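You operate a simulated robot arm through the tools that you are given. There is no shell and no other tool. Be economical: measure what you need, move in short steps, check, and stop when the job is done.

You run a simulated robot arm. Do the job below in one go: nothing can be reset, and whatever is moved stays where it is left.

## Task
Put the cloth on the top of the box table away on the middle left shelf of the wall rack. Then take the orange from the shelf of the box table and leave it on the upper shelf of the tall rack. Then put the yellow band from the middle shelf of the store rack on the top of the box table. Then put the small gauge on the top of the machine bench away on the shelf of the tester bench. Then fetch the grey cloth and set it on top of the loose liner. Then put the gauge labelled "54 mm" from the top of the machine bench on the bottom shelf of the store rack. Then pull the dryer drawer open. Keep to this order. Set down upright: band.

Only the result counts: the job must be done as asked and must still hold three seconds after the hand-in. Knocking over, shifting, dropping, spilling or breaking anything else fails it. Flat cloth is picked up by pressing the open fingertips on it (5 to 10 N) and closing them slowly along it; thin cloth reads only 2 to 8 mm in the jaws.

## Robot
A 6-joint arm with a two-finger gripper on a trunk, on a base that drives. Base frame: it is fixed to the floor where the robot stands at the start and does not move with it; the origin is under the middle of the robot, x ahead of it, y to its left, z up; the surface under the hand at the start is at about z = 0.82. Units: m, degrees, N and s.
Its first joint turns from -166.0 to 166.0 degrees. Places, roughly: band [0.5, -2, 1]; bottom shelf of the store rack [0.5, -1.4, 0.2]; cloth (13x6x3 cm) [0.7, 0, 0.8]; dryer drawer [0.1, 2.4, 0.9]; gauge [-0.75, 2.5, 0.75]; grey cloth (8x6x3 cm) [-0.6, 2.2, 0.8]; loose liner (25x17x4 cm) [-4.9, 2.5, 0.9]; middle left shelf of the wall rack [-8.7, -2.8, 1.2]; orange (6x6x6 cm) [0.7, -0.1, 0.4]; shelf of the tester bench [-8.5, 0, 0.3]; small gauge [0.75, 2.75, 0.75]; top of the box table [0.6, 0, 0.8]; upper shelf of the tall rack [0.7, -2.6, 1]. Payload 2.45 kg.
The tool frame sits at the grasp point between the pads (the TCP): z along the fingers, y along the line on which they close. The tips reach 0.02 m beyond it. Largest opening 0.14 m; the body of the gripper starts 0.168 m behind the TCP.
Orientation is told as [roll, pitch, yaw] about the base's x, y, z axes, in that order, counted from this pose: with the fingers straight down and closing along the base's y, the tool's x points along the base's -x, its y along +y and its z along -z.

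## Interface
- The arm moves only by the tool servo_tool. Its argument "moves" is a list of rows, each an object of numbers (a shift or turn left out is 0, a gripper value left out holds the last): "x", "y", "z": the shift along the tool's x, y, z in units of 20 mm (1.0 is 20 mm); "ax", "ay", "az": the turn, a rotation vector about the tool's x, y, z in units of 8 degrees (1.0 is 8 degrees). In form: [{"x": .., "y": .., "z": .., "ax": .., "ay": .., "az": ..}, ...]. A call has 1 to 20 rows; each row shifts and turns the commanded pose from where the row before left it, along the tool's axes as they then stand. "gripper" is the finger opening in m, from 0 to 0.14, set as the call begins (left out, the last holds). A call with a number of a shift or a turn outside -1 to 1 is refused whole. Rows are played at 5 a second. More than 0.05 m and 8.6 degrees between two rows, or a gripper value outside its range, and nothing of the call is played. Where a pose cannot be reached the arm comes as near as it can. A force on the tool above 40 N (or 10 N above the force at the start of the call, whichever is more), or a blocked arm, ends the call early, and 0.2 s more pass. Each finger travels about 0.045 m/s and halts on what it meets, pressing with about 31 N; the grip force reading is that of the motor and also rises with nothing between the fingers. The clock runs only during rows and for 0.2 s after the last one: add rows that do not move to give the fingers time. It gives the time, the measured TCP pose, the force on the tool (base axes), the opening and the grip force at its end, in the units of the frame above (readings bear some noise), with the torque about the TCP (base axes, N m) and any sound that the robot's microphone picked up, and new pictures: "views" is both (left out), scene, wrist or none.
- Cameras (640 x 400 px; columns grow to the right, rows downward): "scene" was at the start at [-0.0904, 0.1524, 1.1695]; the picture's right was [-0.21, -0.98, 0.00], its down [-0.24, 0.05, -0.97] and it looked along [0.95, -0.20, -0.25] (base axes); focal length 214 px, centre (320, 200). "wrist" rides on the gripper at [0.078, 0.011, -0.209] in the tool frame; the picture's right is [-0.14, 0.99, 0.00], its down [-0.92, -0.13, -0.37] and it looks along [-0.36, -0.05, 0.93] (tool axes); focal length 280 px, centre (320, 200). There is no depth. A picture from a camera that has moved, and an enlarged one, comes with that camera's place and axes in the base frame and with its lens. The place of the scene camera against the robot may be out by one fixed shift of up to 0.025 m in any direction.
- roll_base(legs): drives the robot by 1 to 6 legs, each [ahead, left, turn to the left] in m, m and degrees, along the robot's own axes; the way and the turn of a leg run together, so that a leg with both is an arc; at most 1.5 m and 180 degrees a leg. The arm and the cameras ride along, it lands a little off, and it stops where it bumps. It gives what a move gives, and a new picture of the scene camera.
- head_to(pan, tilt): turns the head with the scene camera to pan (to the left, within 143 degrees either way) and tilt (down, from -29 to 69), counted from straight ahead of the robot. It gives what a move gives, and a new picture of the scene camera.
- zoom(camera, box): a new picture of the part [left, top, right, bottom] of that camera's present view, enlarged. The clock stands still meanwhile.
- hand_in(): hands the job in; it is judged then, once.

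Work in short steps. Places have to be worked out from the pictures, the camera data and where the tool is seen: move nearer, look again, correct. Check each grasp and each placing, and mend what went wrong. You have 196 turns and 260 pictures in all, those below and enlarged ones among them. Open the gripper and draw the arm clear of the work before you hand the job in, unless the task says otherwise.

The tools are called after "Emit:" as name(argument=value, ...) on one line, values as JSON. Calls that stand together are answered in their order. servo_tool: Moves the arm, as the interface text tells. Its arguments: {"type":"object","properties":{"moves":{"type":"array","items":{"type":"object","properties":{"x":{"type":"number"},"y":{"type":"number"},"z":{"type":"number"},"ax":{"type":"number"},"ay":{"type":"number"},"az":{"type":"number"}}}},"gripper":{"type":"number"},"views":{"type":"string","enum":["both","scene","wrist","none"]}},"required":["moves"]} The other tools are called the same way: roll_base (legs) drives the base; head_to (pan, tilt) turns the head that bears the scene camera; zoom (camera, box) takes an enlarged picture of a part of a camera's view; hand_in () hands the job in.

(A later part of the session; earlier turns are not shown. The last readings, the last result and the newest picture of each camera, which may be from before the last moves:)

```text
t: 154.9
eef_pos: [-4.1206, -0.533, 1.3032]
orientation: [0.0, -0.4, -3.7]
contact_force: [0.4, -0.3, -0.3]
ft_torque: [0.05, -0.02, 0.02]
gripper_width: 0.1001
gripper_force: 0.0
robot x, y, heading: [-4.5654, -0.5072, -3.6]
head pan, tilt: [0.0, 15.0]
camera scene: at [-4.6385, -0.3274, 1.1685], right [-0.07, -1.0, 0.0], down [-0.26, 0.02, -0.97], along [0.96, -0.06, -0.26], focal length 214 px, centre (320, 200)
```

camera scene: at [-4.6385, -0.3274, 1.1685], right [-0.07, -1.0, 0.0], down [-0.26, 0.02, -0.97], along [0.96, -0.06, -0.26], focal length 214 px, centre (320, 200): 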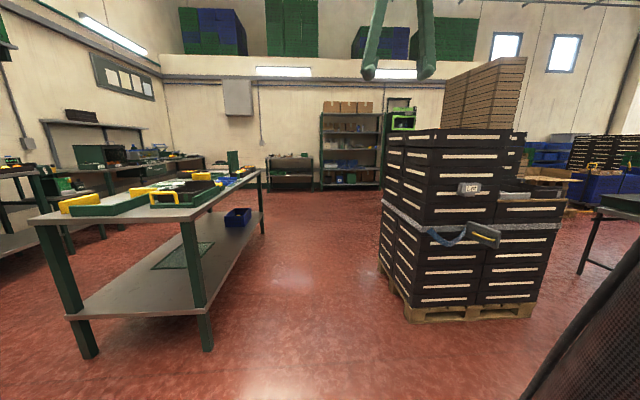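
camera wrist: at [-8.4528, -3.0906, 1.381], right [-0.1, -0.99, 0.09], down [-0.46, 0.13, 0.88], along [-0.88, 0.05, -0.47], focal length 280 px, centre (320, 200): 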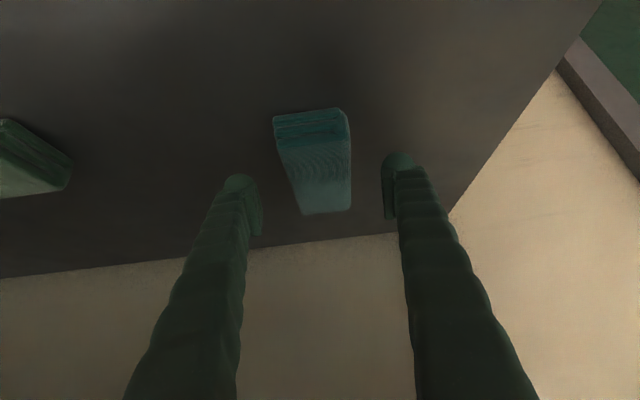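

I correct to the aisle centre and continue to the box table.

Emit:
roll_base(legs=[[0, 0.15, 3.7], [1.5, 0, 0], [1.5, 0, 0], [0.7, 0, 0]])

Emit:
head_to(pan=-10, tilt=35)

```text
t: 173.7
eef_pos: [-0.441, -0.3376, 1.3033]
orientation: [0.0, -0.3, 0.8]
contact_force: [0.2, 0.4, 0.1]
ft_torque: [0.02, 0.0, -0.01]
gripper_width: 0.1
gripper_force: 0.0
robot x, y, heading: [-0.8798, -0.3471, 0.8]
head pan, tilt: [0.0, 15.0]
camera scene: at [-0.9733, -0.1749, 1.1685], right [0.01, -1.0, 0.0], down [-0.26, 0.0, -0.97], along [0.97, 0.01, -0.26], focal length 214 px, centre (320, 200)
```

scene: 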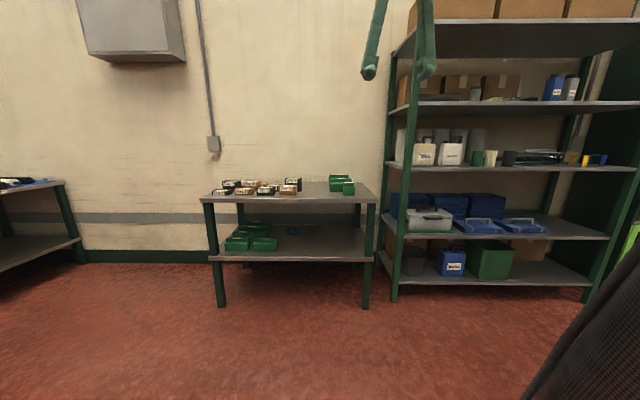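

```text
t: 174.5
eef_pos: [-0.4418, -0.3377, 1.3029]
orientation: [-0.1, -0.4, 0.8]
contact_force: [-0.1, 0.5, 0.0]
ft_torque: [0.02, -0.02, 0.0]
gripper_width: 0.0999
gripper_force: 0.2
robot x, y, heading: [-0.8838, -0.3438, 1.2]
head pan, tilt: [-10.0, 35.0]
camera scene: at [-0.9797, -0.1903, 1.1366], right [-0.16, -0.99, 0.0], down [-0.57, 0.09, -0.82], along [0.81, -0.13, -0.57], focal length 214 px, centre (320, 200)
```

scene: 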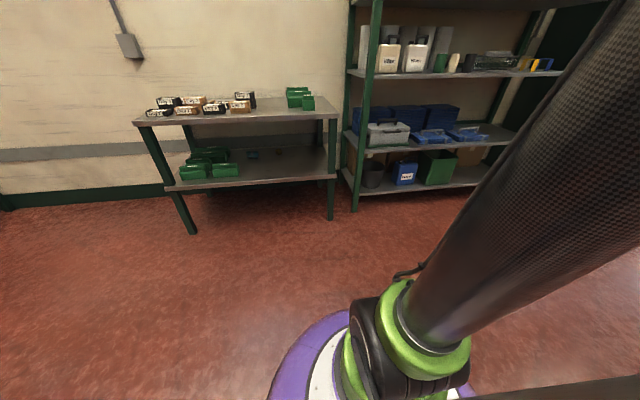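

I zoom on the table's shelf to find the orange, and on the racks.

Emit:
zoom(camera="scene", box=[130, 80, 350, 218])

Emit:
head_to(pan=-45, tilt=8)

```text
2.90 times, centred on (240, 149) of scene
camera zoom: at [-0.9797, -0.1903, 1.1366], right [-0.16, -0.99, 0.0], down [-0.57, 0.09, -0.82], along [0.81, -0.13, -0.57], focal length 622 px, centre (552, 348)
```

zoom: 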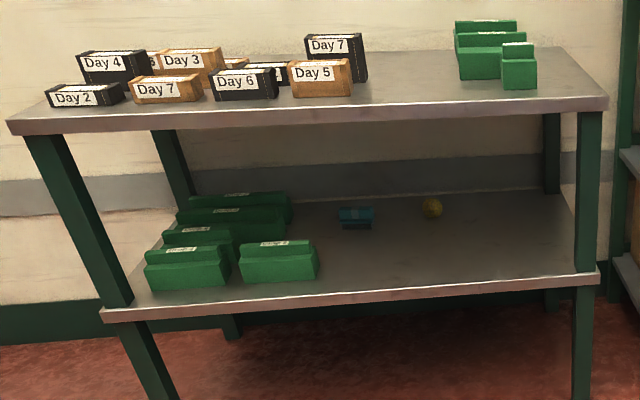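

```text
t: 175.5
eef_pos: [-0.4407, -0.3372, 1.3039]
orientation: [0.0, -0.4, 0.8]
contact_force: [-0.2, 0.3, 0.0]
ft_torque: [-0.01, 0.0, -0.02]
gripper_width: 0.1001
gripper_force: 0.0
robot x, y, heading: [-0.8822, -0.349, 0.9]
head pan, tilt: [-45.0, 8.0]
camera scene: at [-1.0002, -0.2407, 1.1798], right [-0.7, -0.72, 0.0], down [-0.1, 0.1, -0.99], along [0.71, -0.69, -0.14], focal length 214 px, centre (320, 200)
```

scene: 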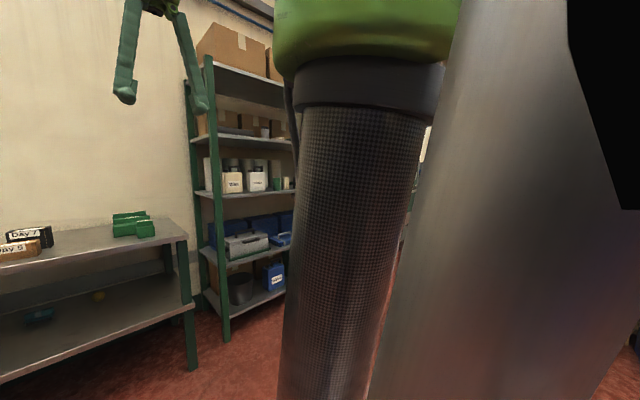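

The orange is around (0.74, -0.12, 0.45) on the table's shelf (z≈0.42). I line up the base, extend the arm and turn the tool horizontal well away from the table.

Emit:
roll_base(legs=[[0, 0.22, -1]])

Emit:
servo_tool(moves=[{"x": -1}, {"x": -1}, {"x": -1}, {"x": -1}, {"x": -1}, {"x": -1}, {"x": -1}, {"x": -1}, {"x": -1}, {"x": -1}, {"x": -1}, {"x": -1}, {"ay": -1}, {"ay": -1}, {"ay": -1}, {"ay": -1}, {"ay": -1}, {"ay": -1}, {"ay": -1}, {"ay": -1}], views="none")

Emit:
servo_tool(moves=[{"ay": -1}, {"ay": -1}, {"ay": -1}, {"ay": -0.2}, {"x": 1}, {"x": 1}, {"x": 1}, {"x": 1}, {"x": 1}, {"x": 1}, {"x": 1}, {"x": 1}, {"x": 1}, {"x": 1}, {"x": 1}, {"x": 1}, {"x": 1}, {"x": 1}, {"x": 1}, {"x": 1}], views="wrist")

```text
t: 177.2
eef_pos: [-0.4427, -0.1281, 1.3028]
orientation: [0.1, -0.4, -0.2]
contact_force: [-0.2, -1.0, 0.1]
ft_torque: [-0.01, 0.01, 0.01]
gripper_width: 0.1
gripper_force: 0.1
robot x, y, heading: [-0.8825, -0.1223, -0.2]
head pan, tilt: [-45.0, 8.0]
camera scene: at [-0.9997, -0.0217, 1.1799], right [-0.71, -0.71, 0.0], down [-0.1, 0.1, -0.99], along [0.7, -0.7, -0.14], focal length 214 px, centre (320, 200)
```

scene: 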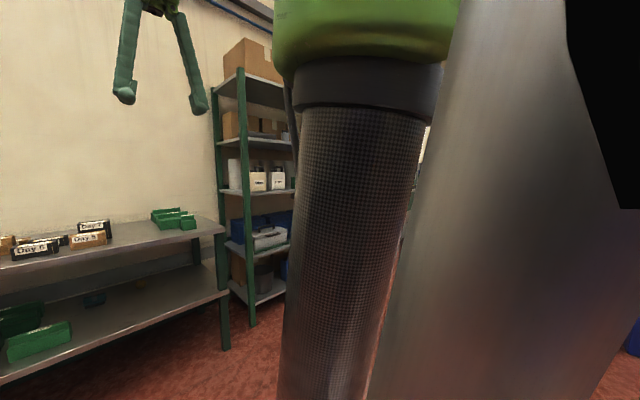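

```text
t: 181.4
eef_pos: [-0.2015, -0.1285, 1.3042]
orientation: [0.0, -64.5, 0.0]
contact_force: [0.2, -0.1, -0.1]
ft_torque: [-0.04, 0.04, 0.0]
gripper_width: 0.1
gripper_force: 0.0
robot x, y, heading: [-0.8866, -0.1284, -0.4]
head pan, tilt: [-45.0, 8.0]
```

```text
t: 185.6
eef_pos: [-0.2023, -0.129, 0.9848]
orientation: [-48.4, -90.0, 48.5]
contact_force: [0.3, -0.4, 0.5]
ft_torque: [-0.01, 0.0, 0.02]
gripper_width: 0.1001
gripper_force: 0.0
robot x, y, heading: [-0.8846, -0.1286, -0.0]
head pan, tilt: [-45.0, 8.0]
camera wrist: at [-0.4103, -0.119, 0.9058], right [0.0, 0.99, 0.14], down [-0.37, -0.13, 0.92], along [0.93, -0.05, 0.36], focal length 280 px, centre (320, 200)
```

wrist: 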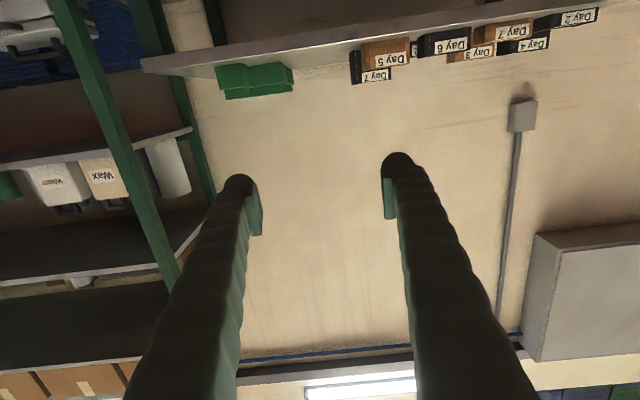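

With the tool horizontal the camera hangs below, which would hit the shelf. I roll the tool by 180° about its axis so that the camera is on top.

Emit:
servo_tool(moves=[{"az": 1}, {"az": 1}, {"az": 1}, {"az": 1}, {"az": 1}, {"az": 1}, {"az": 1}, {"az": 1}, {"az": 1}, {"az": 1}, {"az": 1}, {"az": 1}, {"az": 1}, {"az": 1}, {"az": 1}, {"az": 1}, {"az": 1}, {"az": 1}, {"az": 1}, {"az": 1}], views="none")

Emit:
servo_tool(moves=[{"az": 1}, {"az": 1}, {"az": 0.5}, {"x": -1}, {"x": -1}, {"x": -1}, {"x": -1}, {"x": -1}, {"x": -1}, {"x": -1}, {"x": -1}, {"x": -1}, {"x": -1}, {"x": -1}, {"x": -1}, {"x": -1}, {"x": -1}, {"x": -1}, {"x": -1}, {"x": -1}], views="wrist")

```text
t: 189.8
eef_pos: [-0.2032, -0.1295, 0.9848]
orientation: [89.9, 70.0, -90.3]
contact_force: [1.1, 0.2, 0.7]
ft_torque: [0.01, -0.02, 0.0]
gripper_width: 0.1001
gripper_force: 0.0
robot x, y, heading: [-0.8815, -0.1285, -0.3]
head pan, tilt: [-45.0, 8.0]
```

```text
t: 194.0
eef_pos: [-0.1744, -0.13, 0.784]
orientation: [13.6, 89.7, -166.6]
contact_force: [0.7, -0.3, 0.3]
ft_torque: [0.01, 0.01, -0.02]
gripper_width: 0.0998
gripper_force: 0.1
out of reach, approached as far as the arm can: row 13, 14, 15, 16, 17, 18, 19, 20
robot x, y, heading: [-0.885, -0.1288, -0.1]
head pan, tilt: [-45.0, 8.0]
camera wrist: at [-0.382, -0.1416, 0.8623], right [0.0, -0.99, -0.14], down [-0.37, 0.13, -0.92], along [0.93, 0.05, -0.37], focal length 280 px, centre (320, 200)
```

wrist: 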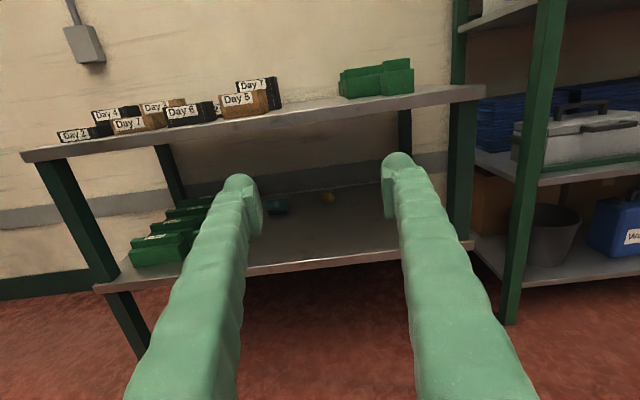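

Good upright view; the orange is straight ahead. The lowering stalled, so I extend further out and try lower.

Emit:
servo_tool(moves=[{"z": 1}, {"z": 1}, {"z": 1}, {"z": 1}, {"z": 1}, {"z": 1}, {"z": 1}, {"z": 1}, {"x": -1}, {"x": -1}, {"x": -1}, {"x": -1}, {"x": -1}, {"x": -1}, {"x": -1}, {"x": -1}], views="wrist")

```text
t: 197.4
eef_pos: [0.0242, -0.1318, 0.6912]
orientation: [17.8, 89.9, -162.4]
contact_force: [-0.1, 0.1, 0.3]
ft_torque: [0.01, -0.03, -0.02]
gripper_width: 0.1002
gripper_force: 0.1
out of reach, approached as far as the arm can: row 12, 13, 14, 15, 16
robot x, y, heading: [-0.8833, -0.1294, -0.2]
head pan, tilt: [-45.0, 8.0]
camera wrist: at [-0.1833, -0.1426, 0.7682], right [0.0, -0.99, -0.14], down [-0.37, 0.13, -0.92], along [0.93, 0.05, -0.37], focal length 280 px, centre (320, 200)
```

wrist: 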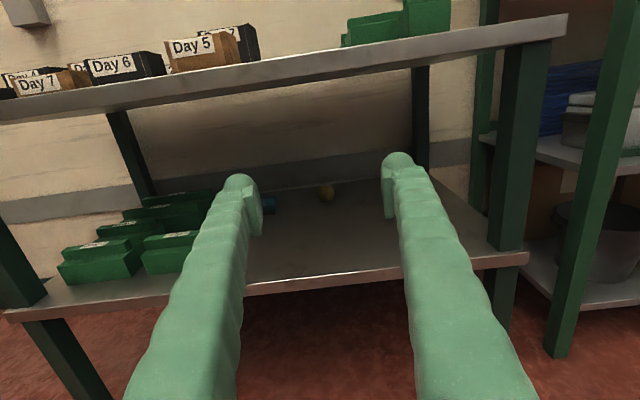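

Lower reach improves farther out, so I extend more, lower, and tip the fingers down a bit.

Emit:
servo_tool(moves=[{"z": 1}, {"z": 1}, {"z": 1}, {"z": 1}, {"z": 1}, {"x": -1}, {"x": -1}, {"x": -1}, {"x": -1}, {"x": -1}, {"x": -1}], views="none")

Emit:
servo_tool(moves=[{"ay": 1}, {"ay": 1}, {"x": -1}, {"x": -1}, {"x": -1}, {"x": -1}, {"x": -1}, {"x": -1}], views="wrist")

```text
t: 199.8
eef_pos: [0.1375, -0.132, 0.5812]
orientation: [7.3, 89.8, -172.9]
contact_force: [0.3, 1.6, -0.4]
ft_torque: [-0.01, 0.03, -0.02]
gripper_width: 0.1001
gripper_force: 0.1
out of reach, approached as far as the arm can: row 11
robot x, y, heading: [-0.885, -0.1297, -0.3]
head pan, tilt: [-45.0, 8.0]
```

```text
t: 201.6
eef_pos: [0.218, -0.184, 0.4963]
orientation: [179.3, 74.2, -0.2]
contact_force: [-0.1, 0.4, -0.3]
ft_torque: [-0.01, -0.02, 0.05]
gripper_width: 0.1001
gripper_force: 0.0
out of reach, approached as far as the arm can: row 1, 2, 3, 4, 5, 6
robot x, y, heading: [-0.8857, -0.1252, 0.2]
head pan, tilt: [-45.0, 8.0]
camera wrist: at [-0.0037, -0.1974, 0.5119], right [0.04, -0.99, -0.13], down [-0.1, 0.12, -0.99], along [0.99, 0.06, -0.1], focal length 280 px, centre (320, 200)
```

wrist: 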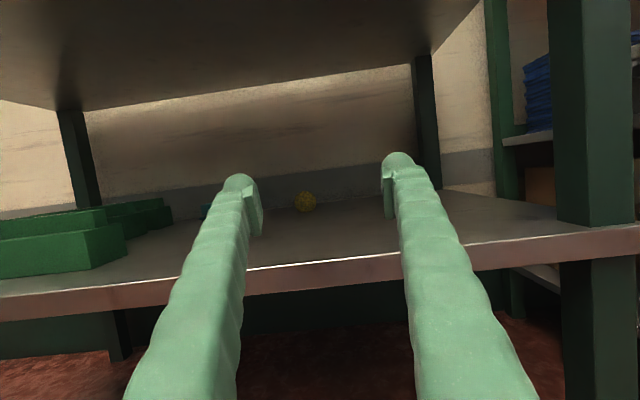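

I tipped the wrong way (fingers up 16°). The orange reads as (0.745, -0.113, 0.44). I tip down instead, and pull back slightly.

Emit:
servo_tool(moves=[{"ay": -1}, {"ay": -1}, {"ay": -1}, {"ay": -1}, {"z": -1}, {"z": -1}, {"z": -1}, {}], views="wrist")

```text
t: 203.4
eef_pos: [0.1713, -0.1715, 0.5116]
orientation: [0.8, 86.6, -176.7]
contact_force: [0.2, -0.1, -0.6]
ft_torque: [-0.01, -0.01, -0.01]
gripper_width: 0.0998
gripper_force: 0.0
out of reach, approached as far as the arm can: row 3, 4, 7
robot x, y, heading: [-0.8833, -0.1253, -0.0]
head pan, tilt: [-45.0, 8.0]
camera wrist: at [-0.0312, -0.1918, 0.6007], right [0.04, -0.99, -0.14], down [-0.43, 0.11, -0.9], along [0.9, 0.09, -0.42], focal length 280 px, centre (320, 200)
```

wrist: 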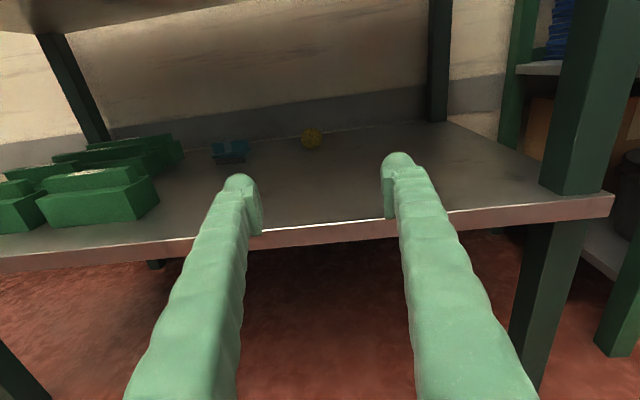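

Near the reach limit the commands get fuzzy. I pull back and up to resync, then try a 20° downward tilt.

Emit:
servo_tool(moves=[{"z": -1}, {"z": -1}, {"z": -1}, {"z": -1}, {"z": -1}, {"x": 1}, {"x": 1}, {"x": 1}, {"x": 1}, {"x": 1}, {}], views="none")

```text
t: 205.8
eef_pos: [0.1395, -0.1803, 0.6616]
orientation: [1.1, 86.9, -176.4]
contact_force: [0.1, 0.1, -0.9]
ft_torque: [0.01, 0.0, 0.0]
gripper_width: 0.0999
gripper_force: 0.0
out of reach, approached as far as the arm can: row 1, 2, 3, 4, 5
robot x, y, heading: [-0.8825, -0.1298, -0.4]
head pan, tilt: [-45.0, 8.0]
```

Now synced. Tilt to ~20° down, recentre y, then lower in steps.

Emit:
servo_tool(moves=[{"ay": -1, "y": -1}, {"ay": -1, "y": -1}, {"y": -1, "ay": -0.1}, {"x": -0.94, "z": 0.34}, {"x": -0.94, "z": 0.34}, {"x": -0.94, "z": 0.34}, {"x": -0.94, "z": 0.34}, {"x": -0.94, "z": 0.34}, {}], views="none")

Emit:
servo_tool(moves=[{"x": -0.94, "z": 0.34}, {"x": -0.94, "z": 0.34}, {"x": -0.94, "z": 0.34}, {"x": -0.94, "z": 0.34}, {"x": -0.94, "z": 0.34}, {}], views="wrist")

```text
t: 207.8
eef_pos: [0.1382, -0.1264, 0.564]
orientation: [0.1, 70.0, -177.3]
contact_force: [0.2, -0.7, 0.2]
ft_torque: [0.0, 0.04, -0.01]
gripper_width: 0.1001
gripper_force: 0.0
out of reach, approached as far as the arm can: row 1
robot x, y, heading: [-0.883, -0.1306, -0.1]
head pan, tilt: [-45.0, 8.0]
```

```text
t: 209.2
eef_pos: [0.1393, -0.1248, 0.4631]
orientation: [0.2, 70.0, -177.3]
contact_force: [0.8, -0.2, -0.4]
ft_torque: [0.01, -0.01, -0.02]
gripper_width: 0.1
gripper_force: 0.1
robot x, y, heading: [-0.8843, -0.1307, -0.2]
head pan, tilt: [-45.0, 8.0]
camera wrist: at [-0.0291, -0.1442, 0.6065], right [0.0, -0.99, -0.13], down [-0.67, 0.1, -0.74], along [0.75, 0.08, -0.66], focal length 280 px, centre (320, 200)
```

wrist: 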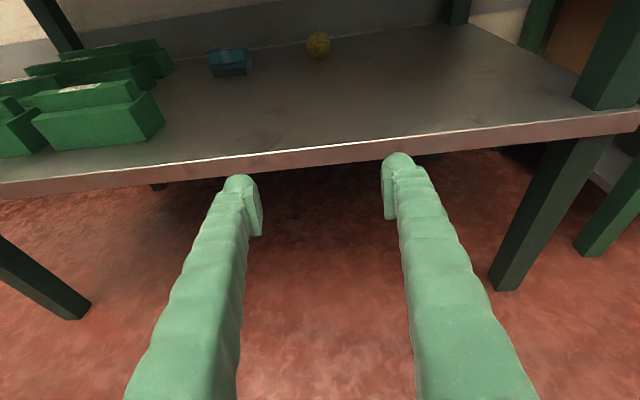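

Reached at z 0.463 with 20° tilt. To keep the forearm clear of the tabletop edge I reduce the tilt to 12°, then drive in partway.

Emit:
servo_tool(moves=[{"ay": 1}, {}], views="none")

Emit:
head_to(pan=-5, tilt=40)

Emit:
roll_base(legs=[[0.35, 0, 0]])

Emit:
zoom(camera="wrist", box=[0, 0, 640, 400])

```text
t: 209.8
eef_pos: [0.1604, -0.1251, 0.4756]
orientation: [0.1, 78.0, -177.3]
contact_force: [-0.9, 0.0, 0.0]
ft_torque: [-0.01, -0.01, -0.01]
gripper_width: 0.1
gripper_force: 0.0
out of reach, approached as far as the arm can: row 1
robot x, y, heading: [-0.8824, -0.1281, -0.3]
head pan, tilt: [-45.0, 8.0]
```

```text
t: 210.9
eef_pos: [0.1586, -0.1258, 0.4755]
orientation: [0.3, 78.0, -177.2]
contact_force: [0.5, -0.1, -0.2]
ft_torque: [-0.02, 0.0, 0.0]
gripper_width: 0.0999
gripper_force: 0.1
robot x, y, heading: [-0.8888, -0.1271, -0.2]
head pan, tilt: [-5.0, 40.0]
camera scene: at [-0.9801, 0.0362, 1.1291], right [-0.09, -1.0, 0.0], down [-0.64, 0.06, -0.77], along [0.76, -0.07, -0.64], focal length 214 px, centre (320, 200)
```

scene: 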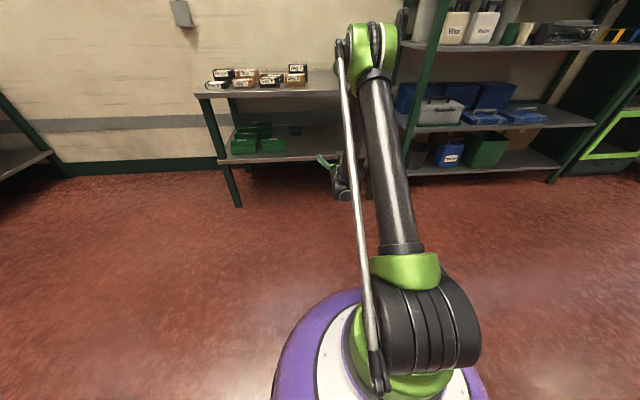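

```text
t: 213.1
eef_pos: [0.503, -0.1341, 0.4774]
orientation: [0.1, 77.8, -177.6]
contact_force: [0.4, 0.5, -0.5]
ft_torque: [-0.01, -0.02, 0.01]
gripper_width: 0.0998
gripper_force: 0.0
robot x, y, heading: [-0.5399, -0.1328, -0.4]
head pan, tilt: [-5.0, 40.0]
camera scene: at [-0.6358, 0.0349, 1.129], right [-0.1, -1.0, 0.0], down [-0.64, 0.06, -0.77], along [0.76, -0.07, -0.64], focal length 214 px, centre (320, 200)
```

scene: 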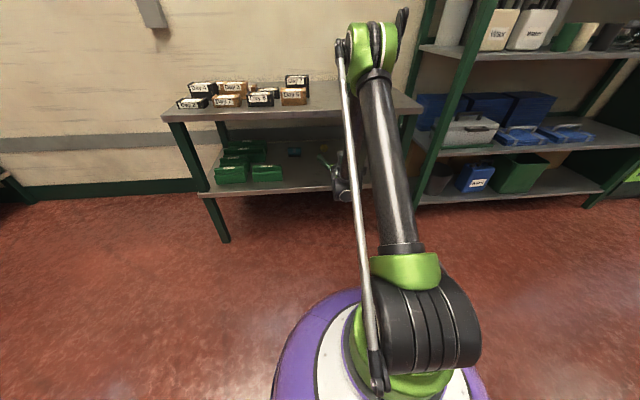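

```text
1.00 times, centred on (320, 200) of wrist (not enlarged: the box is as wide or as high as the picture)
camera zoom: at [0.3157, -0.153, 0.5957], right [0.01, -0.99, -0.13], down [-0.56, 0.11, -0.82], along [0.83, 0.08, -0.55], focal length 280 px, centre (320, 200)
```

zoom: 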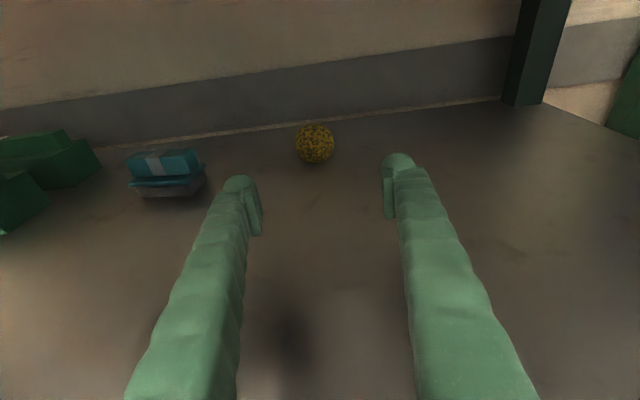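

Extending the arm (rather than driving) makes the forearm shallower and keeps it clear of the table edge. The orange reads (0.732, -0.118, 0.427). I push forward 0.16.

Emit:
servo_tool(moves=[{"z": 0.978, "x": 0.208}, {"z": 0.978, "x": 0.208}, {"z": 0.978, "x": 0.208, "y": -0.4}, {"z": 0.978, "x": 0.1}, {"z": 0.978, "x": 0.0}, {"z": 0.978, "x": 0.0}, {"z": 0.978, "x": 0.0}, {"z": 0.978, "x": 0}, {}])

```text
t: 215.1
eef_pos: [0.6603, -0.1218, 0.457]
orientation: [0.2, 78.0, -177.5]
contact_force: [-0.8, 1.1, -0.2]
ft_torque: [0.03, 0.0, 0.01]
gripper_width: 0.1003
gripper_force: 0.1
robot x, y, heading: [-0.5412, -0.1297, -0.4]
head pan, tilt: [-5.0, 40.0]
camera scene: at [-0.6357, 0.0349, 1.129], right [-0.1, -1.0, 0.0], down [-0.64, 0.06, -0.77], along [0.76, -0.07, -0.64], focal length 214 px, centre (320, 200)
camera wrist: at [0.4719, -0.1403, 0.5771], right [0.01, -0.99, -0.13], down [-0.56, 0.11, -0.82], along [0.83, 0.08, -0.55], focal length 280 px, centre (320, 200)
```

scene: 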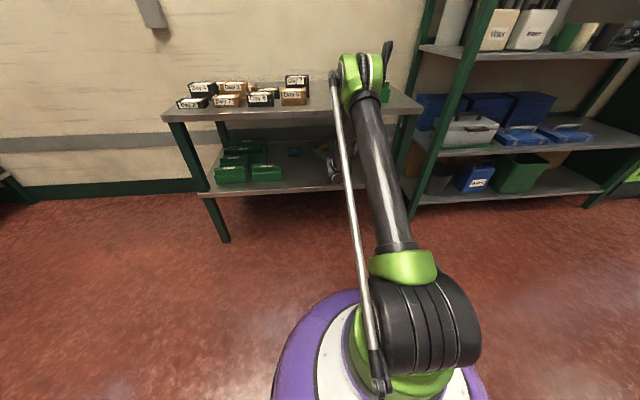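
wrist: 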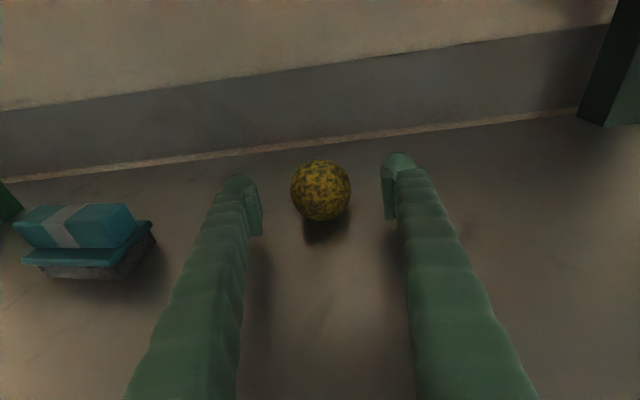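

The orange is centred at about (0.712, -0.119, 0.431). I go the last 5 cm, slightly down, then close.

Emit:
servo_tool(moves=[{"z": 0.9, "x": -0.15}, {"z": 0.9, "x": -0.15}, {"z": 0.8, "x": -0.15}, {}], views="wrist")

Emit:
servo_tool(moves=[{}, {}, {}, {}, {}], gripper=0.03, views="wrist")

```text
t: 216.1
eef_pos: [0.7055, -0.1182, 0.441]
orientation: [0.1, 78.0, -177.7]
contact_force: [-24.4, -1.0, 28.9]
ft_torque: [0.16, 0.44, 0.1]
gripper_width: 0.1008
gripper_force: 0.4
robot x, y, heading: [-0.5454, -0.1341, -0.6]
head pan, tilt: [-5.0, 40.0]
camera wrist: at [0.5187, -0.1374, 0.56], right [0.01, -0.99, -0.13], down [-0.56, 0.11, -0.82], along [0.83, 0.08, -0.55], focal length 280 px, centre (320, 200)
```

wrist: 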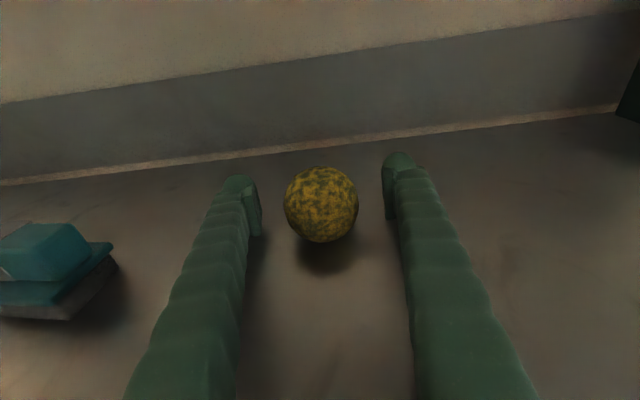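

```text
t: 217.0
eef_pos: [0.7069, -0.1151, 0.4426]
orientation: [-0.1, 78.3, -177.8]
contact_force: [-5.0, 0.0, 23.4]
ft_torque: [-0.27, 0.23, -0.04]
gripper_width: 0.0555
gripper_force: 19.4
robot x, y, heading: [-0.5403, -0.132, -0.6]
head pan, tilt: [-5.0, 40.0]
stopped in row 4: the force on the tool passed its limit at 51 N (the readings are from after the stop); the commanded pose is now the measured one
camera wrist: at [0.5196, -0.1344, 0.5605], right [0.01, -0.99, -0.13], down [-0.55, 0.11, -0.83], along [0.83, 0.08, -0.55], focal length 280 px, centre (320, 200)
```

wrist: 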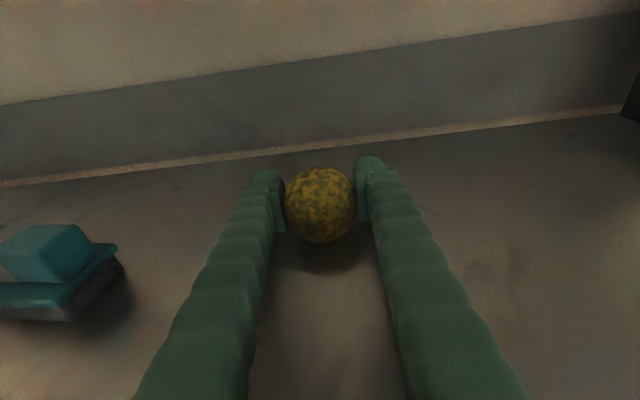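

Gripped at 56 mm (tips were touching the shelf). I lift 3 cm and check.

Emit:
servo_tool(moves=[{"x": 0.4, "z": -0.08}, {"x": 0.5, "z": -0.1}, {"x": 0.6, "z": -0.12}, {}], gripper=0.02, views="wrist")

```text
t: 218.0
eef_pos: [0.7074, -0.1147, 0.4686]
orientation: [0.0, 78.0, -177.7]
contact_force: [-0.4, 0.1, -1.5]
ft_torque: [0.01, -0.01, -0.02]
gripper_width: 0.0553
gripper_force: 31.6
robot x, y, heading: [-0.5429, -0.1315, -0.4]
head pan, tilt: [-5.0, 40.0]
camera wrist: at [0.5211, -0.1344, 0.5885], right [0.01, -0.99, -0.13], down [-0.56, 0.11, -0.82], along [0.83, 0.08, -0.55], focal length 280 px, centre (320, 200)
```

wrist: 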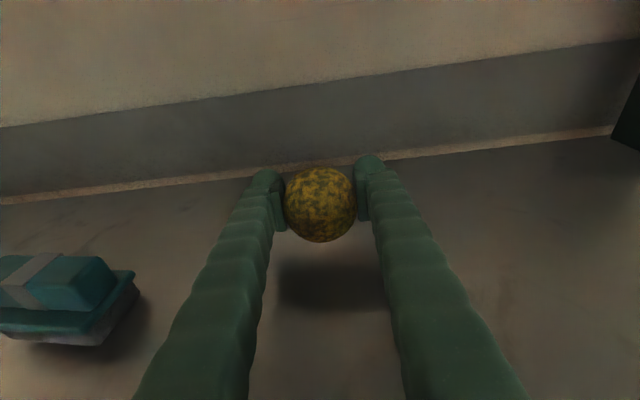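

Held. I back the base straight out, then raise the arm.

Emit:
roll_base(legs=[[-0.6, 0, 0]])

Emit:
servo_tool(moves=[{"x": 1, "z": -0.5}, {"x": 1, "z": -0.5}, {"x": 1, "z": -0.5}, {"x": 1, "z": -0.5}, {"x": 1, "z": -0.5}, {"x": 1, "z": -0.5}, {"x": 1, "z": -0.5}, {"x": 1, "z": -0.5}, {"x": 1, "z": -0.5}, {"x": 1, "z": -0.5}, {"x": 1, "z": -0.5}, {"x": 1, "z": -0.5}, {"x": 1, "z": -0.5}, {"x": 1, "z": -0.5}, {"x": 1, "z": -0.5}, {"x": 1, "z": -0.5}, {"x": 1, "z": -0.5}, {"x": 1, "z": -0.5}, {"x": 1, "z": -0.5}, {"x": 1, "z": -0.5}], views="none")

Emit:
servo_tool(moves=[{"x": 1, "z": -0.6}, {"x": 1, "z": -0.6}, {"x": 1, "z": -0.6}, {"x": 1, "z": -0.6}, {"x": 1, "z": -0.6}, {"x": 1, "z": -0.6}, {"x": 1, "z": -0.6}, {"x": 1, "z": -0.6}], views="none")

Emit:
head_to(pan=-30, tilt=10)

```text
t: 221.4
eef_pos: [0.099, -0.1191, 0.4706]
orientation: [0.1, 77.9, -178.2]
contact_force: [-0.1, 0.7, -0.3]
ft_torque: [-0.02, 0.02, -0.01]
gripper_width: 0.055
gripper_force: 31.1
robot x, y, heading: [-1.1474, -0.125, -0.8]
head pan, tilt: [-5.0, 40.0]
camera scene: at [-1.2425, 0.0434, 1.129], right [-0.1, -0.99, 0.0], down [-0.64, 0.07, -0.77], along [0.76, -0.08, -0.64], focal length 214 px, centre (320, 200)
```

scene: 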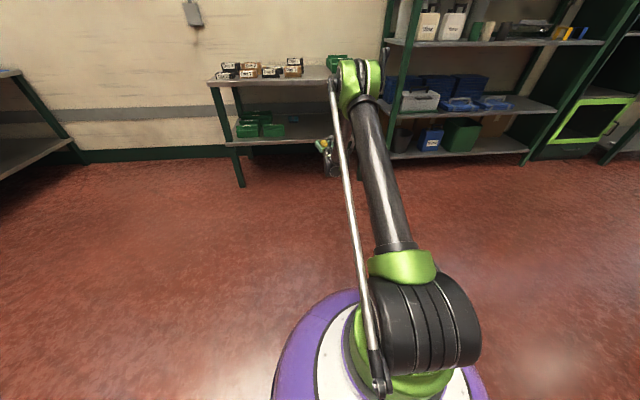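

```text
t: 225.6
eef_pos: [-0.0122, -0.1226, 0.9019]
orientation: [-0.2, 78.1, -178.2]
contact_force: [-0.7, 0.5, -1.2]
ft_torque: [0.0, 0.0, -0.04]
gripper_width: 0.0553
gripper_force: 30.4
robot x, y, heading: [-1.1515, -0.1258, -1.0]
head pan, tilt: [-5.0, 40.0]
```

```text
t: 227.4
eef_pos: [-0.0758, -0.1242, 1.0793]
orientation: [0.1, 78.0, -178.2]
contact_force: [0.1, -0.2, -1.6]
ft_torque: [0.01, -0.02, 0.01]
gripper_width: 0.0553
gripper_force: 30.5
robot x, y, heading: [-1.1513, -0.1203, -1.1]
head pan, tilt: [-5.0, 40.0]
```

```text
t: 228.4
eef_pos: [-0.0757, -0.1248, 1.0788]
orientation: [0.0, 78.0, -178.2]
contact_force: [0.5, -0.6, -0.1]
ft_torque: [0.02, 0.02, 0.0]
gripper_width: 0.055
gripper_force: 30.9
robot x, y, heading: [-1.1499, -0.122, -0.8]
head pan, tilt: [-30.0, 10.0]
camera scene: at [-1.2475, 0.0045, 1.1766], right [-0.51, -0.86, 0.0], down [-0.15, 0.09, -0.98], along [0.84, -0.51, -0.17], focal length 214 px, centre (320, 200)
```

scene: 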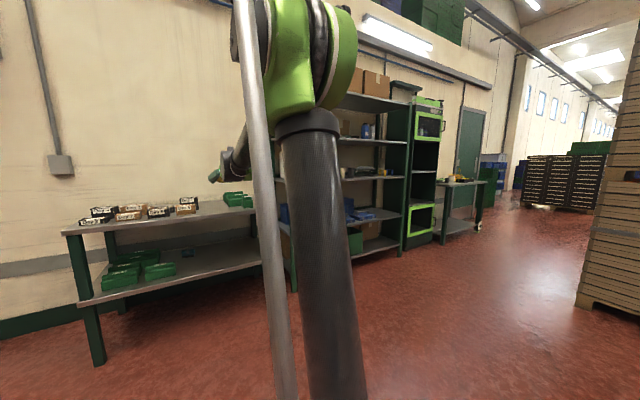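

The tall rack is the cabinet with green frames right of the store rack. I strafe right along x≈-1.1 to look at it.

Emit:
roll_base(legs=[[0.05, -0.9, 1], [0, -0.9, 0]])

Emit:
head_to(pan=-28, tilt=12)

Emit:
zoom(camera="wrist", box=[0, 0, 640, 400])

```text
t: 237.4
eef_pos: [-0.0615, -1.9346, 1.0799]
orientation: [0.0, 77.9, -178.8]
contact_force: [-0.7, 0.0, -1.3]
ft_torque: [0.0, 0.04, 0.01]
gripper_width: 0.0549
gripper_force: 31.1
robot x, y, heading: [-1.1332, -1.9186, -1.8]
head pan, tilt: [-30.0, 10.0]
camera scene: at [-1.2314, -1.793, 1.1767], right [-0.52, -0.85, 0.0], down [-0.15, 0.09, -0.98], along [0.84, -0.52, -0.17], focal length 214 px, centre (320, 200)
```

scene: 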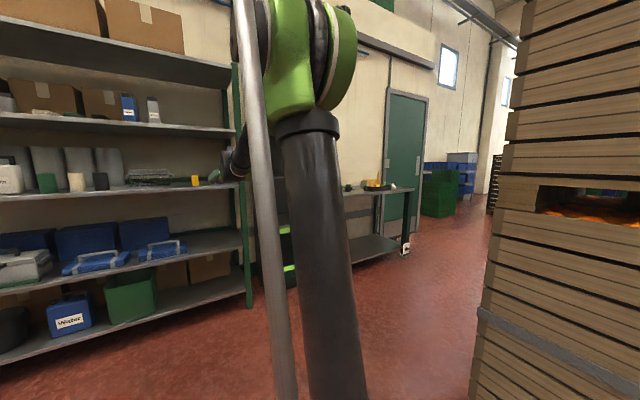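

```text
t: 238.1
eef_pos: [-0.0613, -1.9346, 1.0798]
orientation: [0.0, 77.9, -178.8]
contact_force: [-0.1, 0.1, -1.6]
ft_torque: [0.01, 0.0, -0.02]
gripper_width: 0.0552
gripper_force: 31.0
robot x, y, heading: [-1.1344, -1.926, -1.6]
head pan, tilt: [-28.0, 12.0]
camera scene: at [-1.2295, -1.7903, 1.1735], right [-0.49, -0.87, 0.0], down [-0.18, 0.1, -0.98], along [0.85, -0.48, -0.21], focal length 214 px, centre (320, 200)
```

scene: 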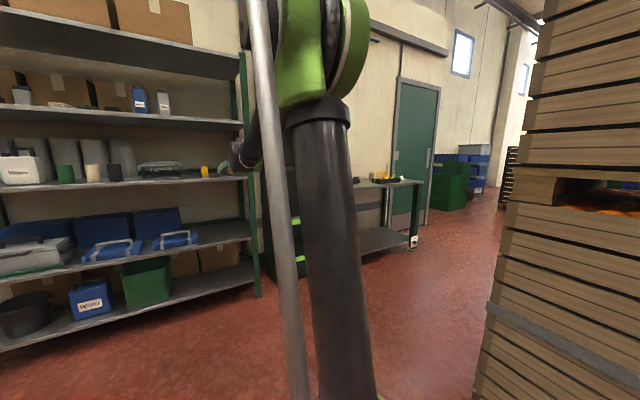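

```text
1.00 times, centred on (320, 200) of wrist (not enlarged: the box is as wide or as high as the picture)
camera zoom: at [-0.2485, -1.9505, 1.1979], right [-0.01, -0.99, -0.13], down [-0.55, 0.12, -0.82], along [0.83, 0.07, -0.55], focal length 280 px, centre (320, 200)
```

zoom: 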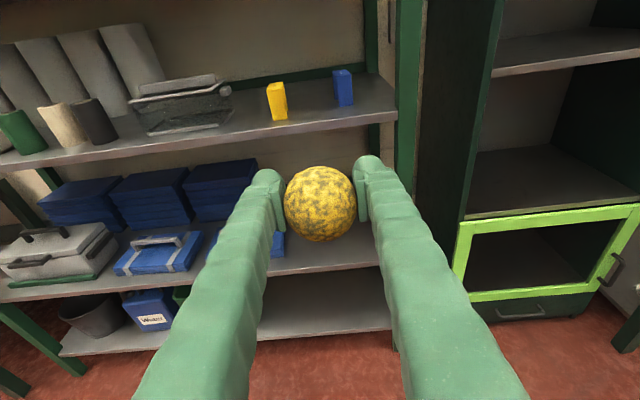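

The tall rack's upper shelf is visible (z ≈ 1.03, front x ≈ 0.45, interior y from about -2.35). I retract the arm so the base can come closer, and raise it a little.

Emit:
servo_tool(moves=[{"z": -0.978, "x": -0.208}, {"z": -0.978, "x": -0.208}, {"z": -0.978, "x": -0.208}, {"z": -0.978, "x": -0.208}, {"z": -0.978, "x": -0.208}, {"z": -0.978, "x": -0.208}, {"z": -0.978, "x": -0.208}, {"z": -0.978, "x": -0.208}, {"z": -0.978, "x": -0.208}, {"z": -0.978, "x": -0.208}, {"z": -0.978, "x": -0.208}, {"z": -0.978, "x": -0.208}, {"z": -0.978, "x": -0.208}, {"z": -0.978, "x": -0.208}, {"z": -0.978, "x": -0.208}, {"x": 0.978, "z": -0.208}, {"x": 0.978, "z": -0.208}, {"x": 0.978, "z": -0.208}], views="none")

Emit:
roll_base(legs=[[0.55, 0, 1.6], [0, -0.6, 0]])

Emit:
zoom(camera="wrist", box=[0, 0, 640, 400])

```text
t: 241.9
eef_pos: [-0.3622, -1.9416, 1.1402]
orientation: [-0.1, 78.0, -178.9]
contact_force: [0.8, 0.2, -0.3]
ft_torque: [-0.01, -0.04, 0.01]
gripper_width: 0.0551
gripper_force: 30.9
robot x, y, heading: [-1.1332, -1.921, -1.3]
head pan, tilt: [-28.0, 12.0]
```

```text
t: 248.1
eef_pos: [0.1866, -2.5385, 1.1404]
orientation: [0.0, 78.1, -177.3]
contact_force: [0.2, 0.0, -1.0]
ft_torque: [-0.01, 0.0, 0.0]
gripper_width: 0.0551
gripper_force: 31.0
robot x, y, heading: [-0.5838, -2.5415, 0.0]
head pan, tilt: [-28.0, 12.0]
camera scene: at [-0.6848, -2.4098, 1.1734], right [-0.47, -0.88, 0.0], down [-0.18, 0.1, -0.98], along [0.86, -0.46, -0.21], focal length 214 px, centre (320, 200)
```

scene: 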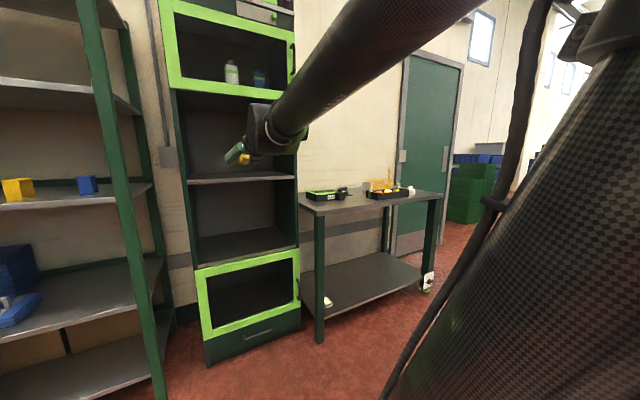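

```text
1.00 times, centred on (320, 200) of wrist (not enlarged: the box is as wide or as high as the picture)
camera zoom: at [0.0001, -2.5588, 1.2586], right [0.02, -0.99, -0.13], down [-0.56, 0.1, -0.82], along [0.83, 0.09, -0.55], focal length 280 px, centre (320, 200)
```

zoom: 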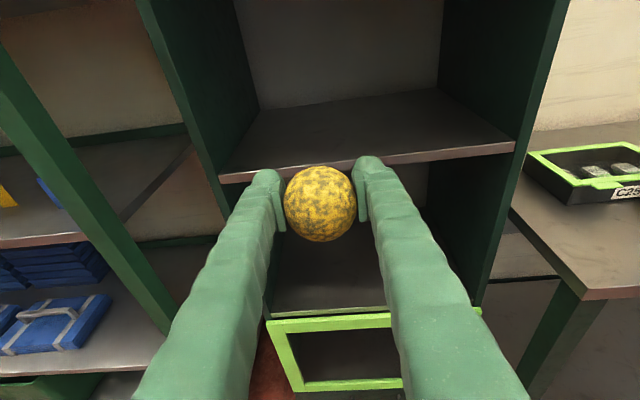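

The upper shelf is empty, its middle at about y = -2.59, z ≈ 1.03. I push the arm straight in above it.

Emit:
servo_tool(moves=[{"y": 1}, {"y": 1}, {"z": 0.978, "x": 0.208}, {"z": 0.978, "x": 0.208}, {"z": 0.978, "x": 0.208}, {"z": 0.978, "x": 0.208}, {"z": 0.978, "x": 0.208}, {"z": 0.978, "x": 0.208}, {"z": 0.978, "x": 0.208}, {"z": 0.978, "x": 0.208}, {"z": 0.978, "x": 0.208}, {"z": 0.978, "x": 0.208}, {"z": 0.978, "x": 0.208}, {"z": 0.978, "x": 0.208}, {"z": 0.978, "x": 0.208}, {"z": 0.978, "x": 0.208}, {"z": 0.978, "x": 0.208}, {"z": 0.978, "x": 0.208}, {"z": 0.978, "x": 0.208}, {"z": 0.978, "x": 0.208}], views="none")

Emit:
servo_tool(moves=[{"z": 0.978, "x": 0.208}, {"z": 0.978, "x": 0.208}, {"z": 0.978, "x": 0.208}, {"x": -0.978, "z": 0.208}, {}], views="both")

```text
t: 252.2
eef_pos: [0.5485, -2.5614, 1.1403]
orientation: [0.0, 78.0, -177.3]
contact_force: [-0.7, 0.2, -0.3]
ft_torque: [0.01, 0.0, 0.01]
gripper_width: 0.055
gripper_force: 30.7
robot x, y, heading: [-0.5887, -2.5409, -0.4]
head pan, tilt: [-28.0, 12.0]
```

```text
t: 253.4
eef_pos: [0.6122, -2.5585, 1.1212]
orientation: [-0.1, 78.0, -177.4]
contact_force: [0.6, -1.5, -0.7]
ft_torque: [0.0, 0.0, 0.02]
gripper_width: 0.055
gripper_force: 31.2
robot x, y, heading: [-0.5815, -2.5376, -0.0]
head pan, tilt: [-28.0, 12.0]
camera scene: at [-0.6846, -2.4098, 1.1734], right [-0.47, -0.88, 0.0], down [-0.18, 0.1, -0.98], along [0.86, -0.46, -0.21], focal length 214 px, centre (320, 200)
camera wrist: at [0.4243, -2.5793, 1.2387], right [0.02, -0.99, -0.13], down [-0.56, 0.1, -0.82], along [0.83, 0.09, -0.55], focal length 280 px, centre (320, 200)
```

scene: 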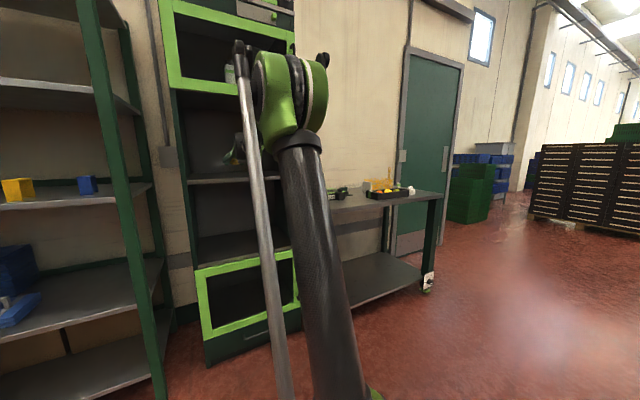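
wrist: 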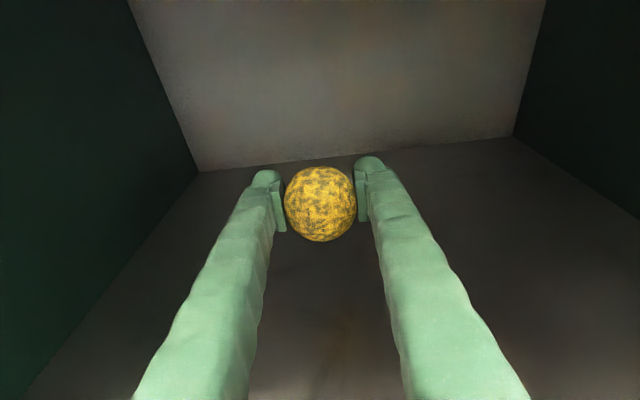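

Inside. I lower in small steps to contact.

Emit:
servo_tool(moves=[{"x": -0.7, "z": 0.15}, {"x": -0.7, "z": 0.15}, {}], views="none")

Emit:
servo_tool(moves=[{"x": -0.24, "z": 0.05}, {"x": -0.24, "z": 0.05}, {"x": -0.2, "z": 0.04}, {}], views="wrist")

```text
t: 254.2
eef_pos: [0.6113, -2.5579, 1.091]
orientation: [-0.1, 78.0, -177.4]
contact_force: [-0.5, -0.3, -0.8]
ft_torque: [0.03, -0.04, -0.01]
gripper_width: 0.055
gripper_force: 31.2
robot x, y, heading: [-0.5894, -2.5373, -0.0]
head pan, tilt: [-28.0, 12.0]
```

```text
t: 255.2
eef_pos: [0.6101, -2.5572, 1.0783]
orientation: [0.0, 78.0, -177.4]
contact_force: [-0.2, 0.6, -2.1]
ft_torque: [0.01, -0.01, 0.01]
gripper_width: 0.0549
gripper_force: 31.2
robot x, y, heading: [-0.5844, -2.5364, -0.1]
head pan, tilt: [-28.0, 12.0]
camera wrist: at [0.4231, -2.579, 1.1965], right [0.02, -0.99, -0.13], down [-0.56, 0.1, -0.82], along [0.83, 0.09, -0.55], focal length 280 px, centre (320, 200)
```

wrist: 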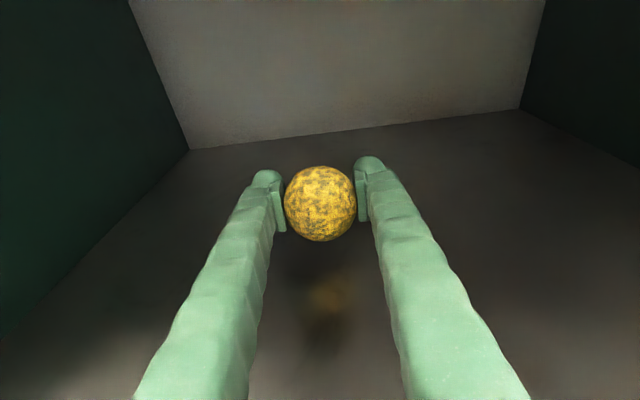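

Still above the surface (its reflection shows a gap); keep lowering.

Emit:
servo_tool(moves=[{"x": -0.24, "z": 0.05}, {"x": -0.24, "z": 0.05}, {"x": -0.2, "z": 0.04}, {}], views="none")

Emit:
servo_tool(moves=[{"x": -0.24, "z": 0.05}, {"x": -0.24, "z": 0.05}, {}], views="wrist")

```text
t: 256.2
eef_pos: [0.6102, -2.5585, 1.0647]
orientation: [0.0, 78.0, -177.4]
contact_force: [1.3, -0.1, -0.8]
ft_torque: [0.0, -0.03, 0.03]
gripper_width: 0.0549
gripper_force: 31.2
robot x, y, heading: [-0.5832, -2.5387, -0.2]
head pan, tilt: [-28.0, 12.0]
```

```text
t: 256.8
eef_pos: [0.6079, -2.5591, 1.0623]
orientation: [-0.1, 78.3, -177.5]
contact_force: [-2.3, 0.9, 14.3]
ft_torque: [-0.22, 0.21, -0.06]
gripper_width: 0.0546
gripper_force: 31.0
robot x, y, heading: [-0.5851, -2.5362, -0.2]
head pan, tilt: [-28.0, 12.0]
stopped in row 2: the force on the tool passed its limit at 49 N (the readings are from after the stop); the commanded pose is now the measured one
camera wrist: at [0.4216, -2.5786, 1.1799], right [0.02, -0.99, -0.13], down [-0.55, 0.1, -0.83], along [0.83, 0.09, -0.54], focal length 280 px, centre (320, 200)
```

wrist: 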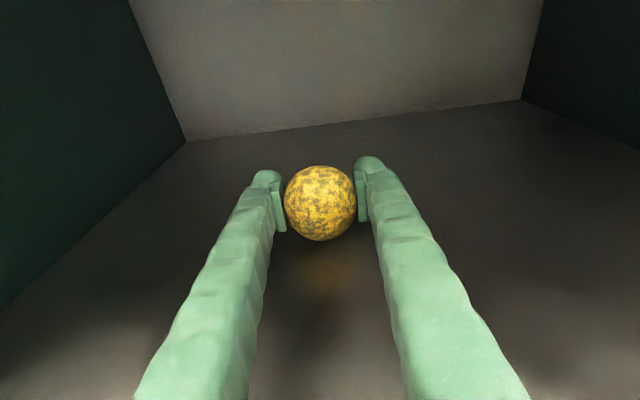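

Contact. I ease off 1 mm and open in two stages.

Emit:
servo_tool(moves=[{"x": 0.05}, {}, {}], gripper=0.065, views="none")

Emit:
servo_tool(moves=[{}, {}, {}, {}, {}], gripper=0.12, views="wrist")

```text
t: 257.6
eef_pos: [0.6106, -2.5583, 1.0623]
orientation: [0.0, 78.3, -177.3]
contact_force: [-2.6, 4.3, 9.5]
ft_torque: [-0.02, 0.01, 0.04]
gripper_width: 0.0609
gripper_force: 0.1
robot x, y, heading: [-0.5856, -2.5412, -0.0]
head pan, tilt: [-28.0, 12.0]
```

```text
t: 258.8
eef_pos: [0.6105, -2.5578, 1.0621]
orientation: [0.0, 78.2, -177.4]
contact_force: [0.0, 0.3, 0.7]
ft_torque: [-0.03, -0.03, 0.0]
gripper_width: 0.1198
gripper_force: 0.1
robot x, y, heading: [-0.5858, -2.5335, -0.3]
head pan, tilt: [-28.0, 12.0]
camera wrist: at [0.423, -2.5782, 1.1793], right [0.02, -0.99, -0.13], down [-0.55, 0.1, -0.83], along [0.83, 0.09, -0.55], focal length 280 px, centre (320, 200)
```

wrist: 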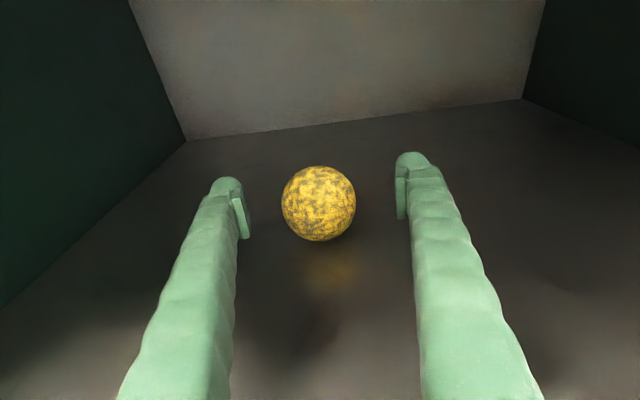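

The orange rests still between the open fingers. I withdraw straight back.

Emit:
servo_tool(moves=[{"z": -1}, {"z": -1}, {"z": -1}, {"z": -1}, {"z": -1}, {"z": -0.978, "x": -0.208}, {"z": -0.978, "x": -0.208}, {"z": -0.978, "x": -0.208}, {"z": -0.978, "x": -0.208}, {"z": -0.978, "x": -0.208}, {"z": -0.978, "x": -0.208}, {"z": -0.978, "x": -0.208}, {"z": -0.978, "x": -0.208}, {"z": -0.978, "x": -0.208}, {"z": -0.978, "x": -0.208}, {"z": -0.978, "x": -0.208}, {"z": -0.978, "x": -0.208}, {"z": -0.978, "x": -0.208}, {"z": -0.978, "x": -0.208}, {"z": -0.978, "x": -0.208}], views="wrist")

```text
t: 263.0
eef_pos: [0.2114, -2.5754, 1.0814]
orientation: [-0.2, 78.3, -177.5]
contact_force: [0.0, 0.0, 0.2]
ft_torque: [0.02, 0.03, 0.03]
gripper_width: 0.1201
gripper_force: 0.1
robot x, y, heading: [-0.5848, -2.5398, -0.2]
head pan, tilt: [-28.0, 12.0]
camera wrist: at [0.0239, -2.5953, 1.1978], right [0.02, -0.99, -0.13], down [-0.55, 0.1, -0.83], along [0.83, 0.09, -0.55], focal length 280 px, centre (320, 200)
```

wrist: 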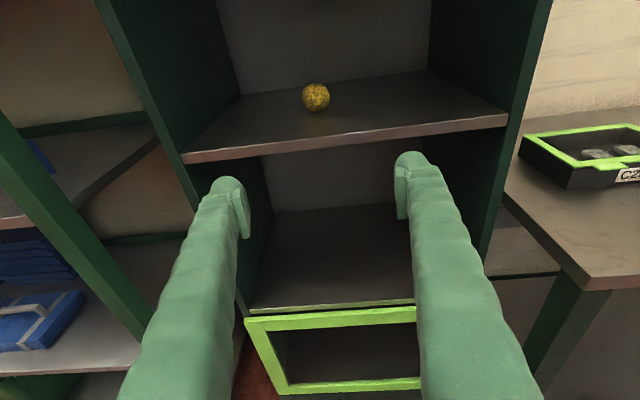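

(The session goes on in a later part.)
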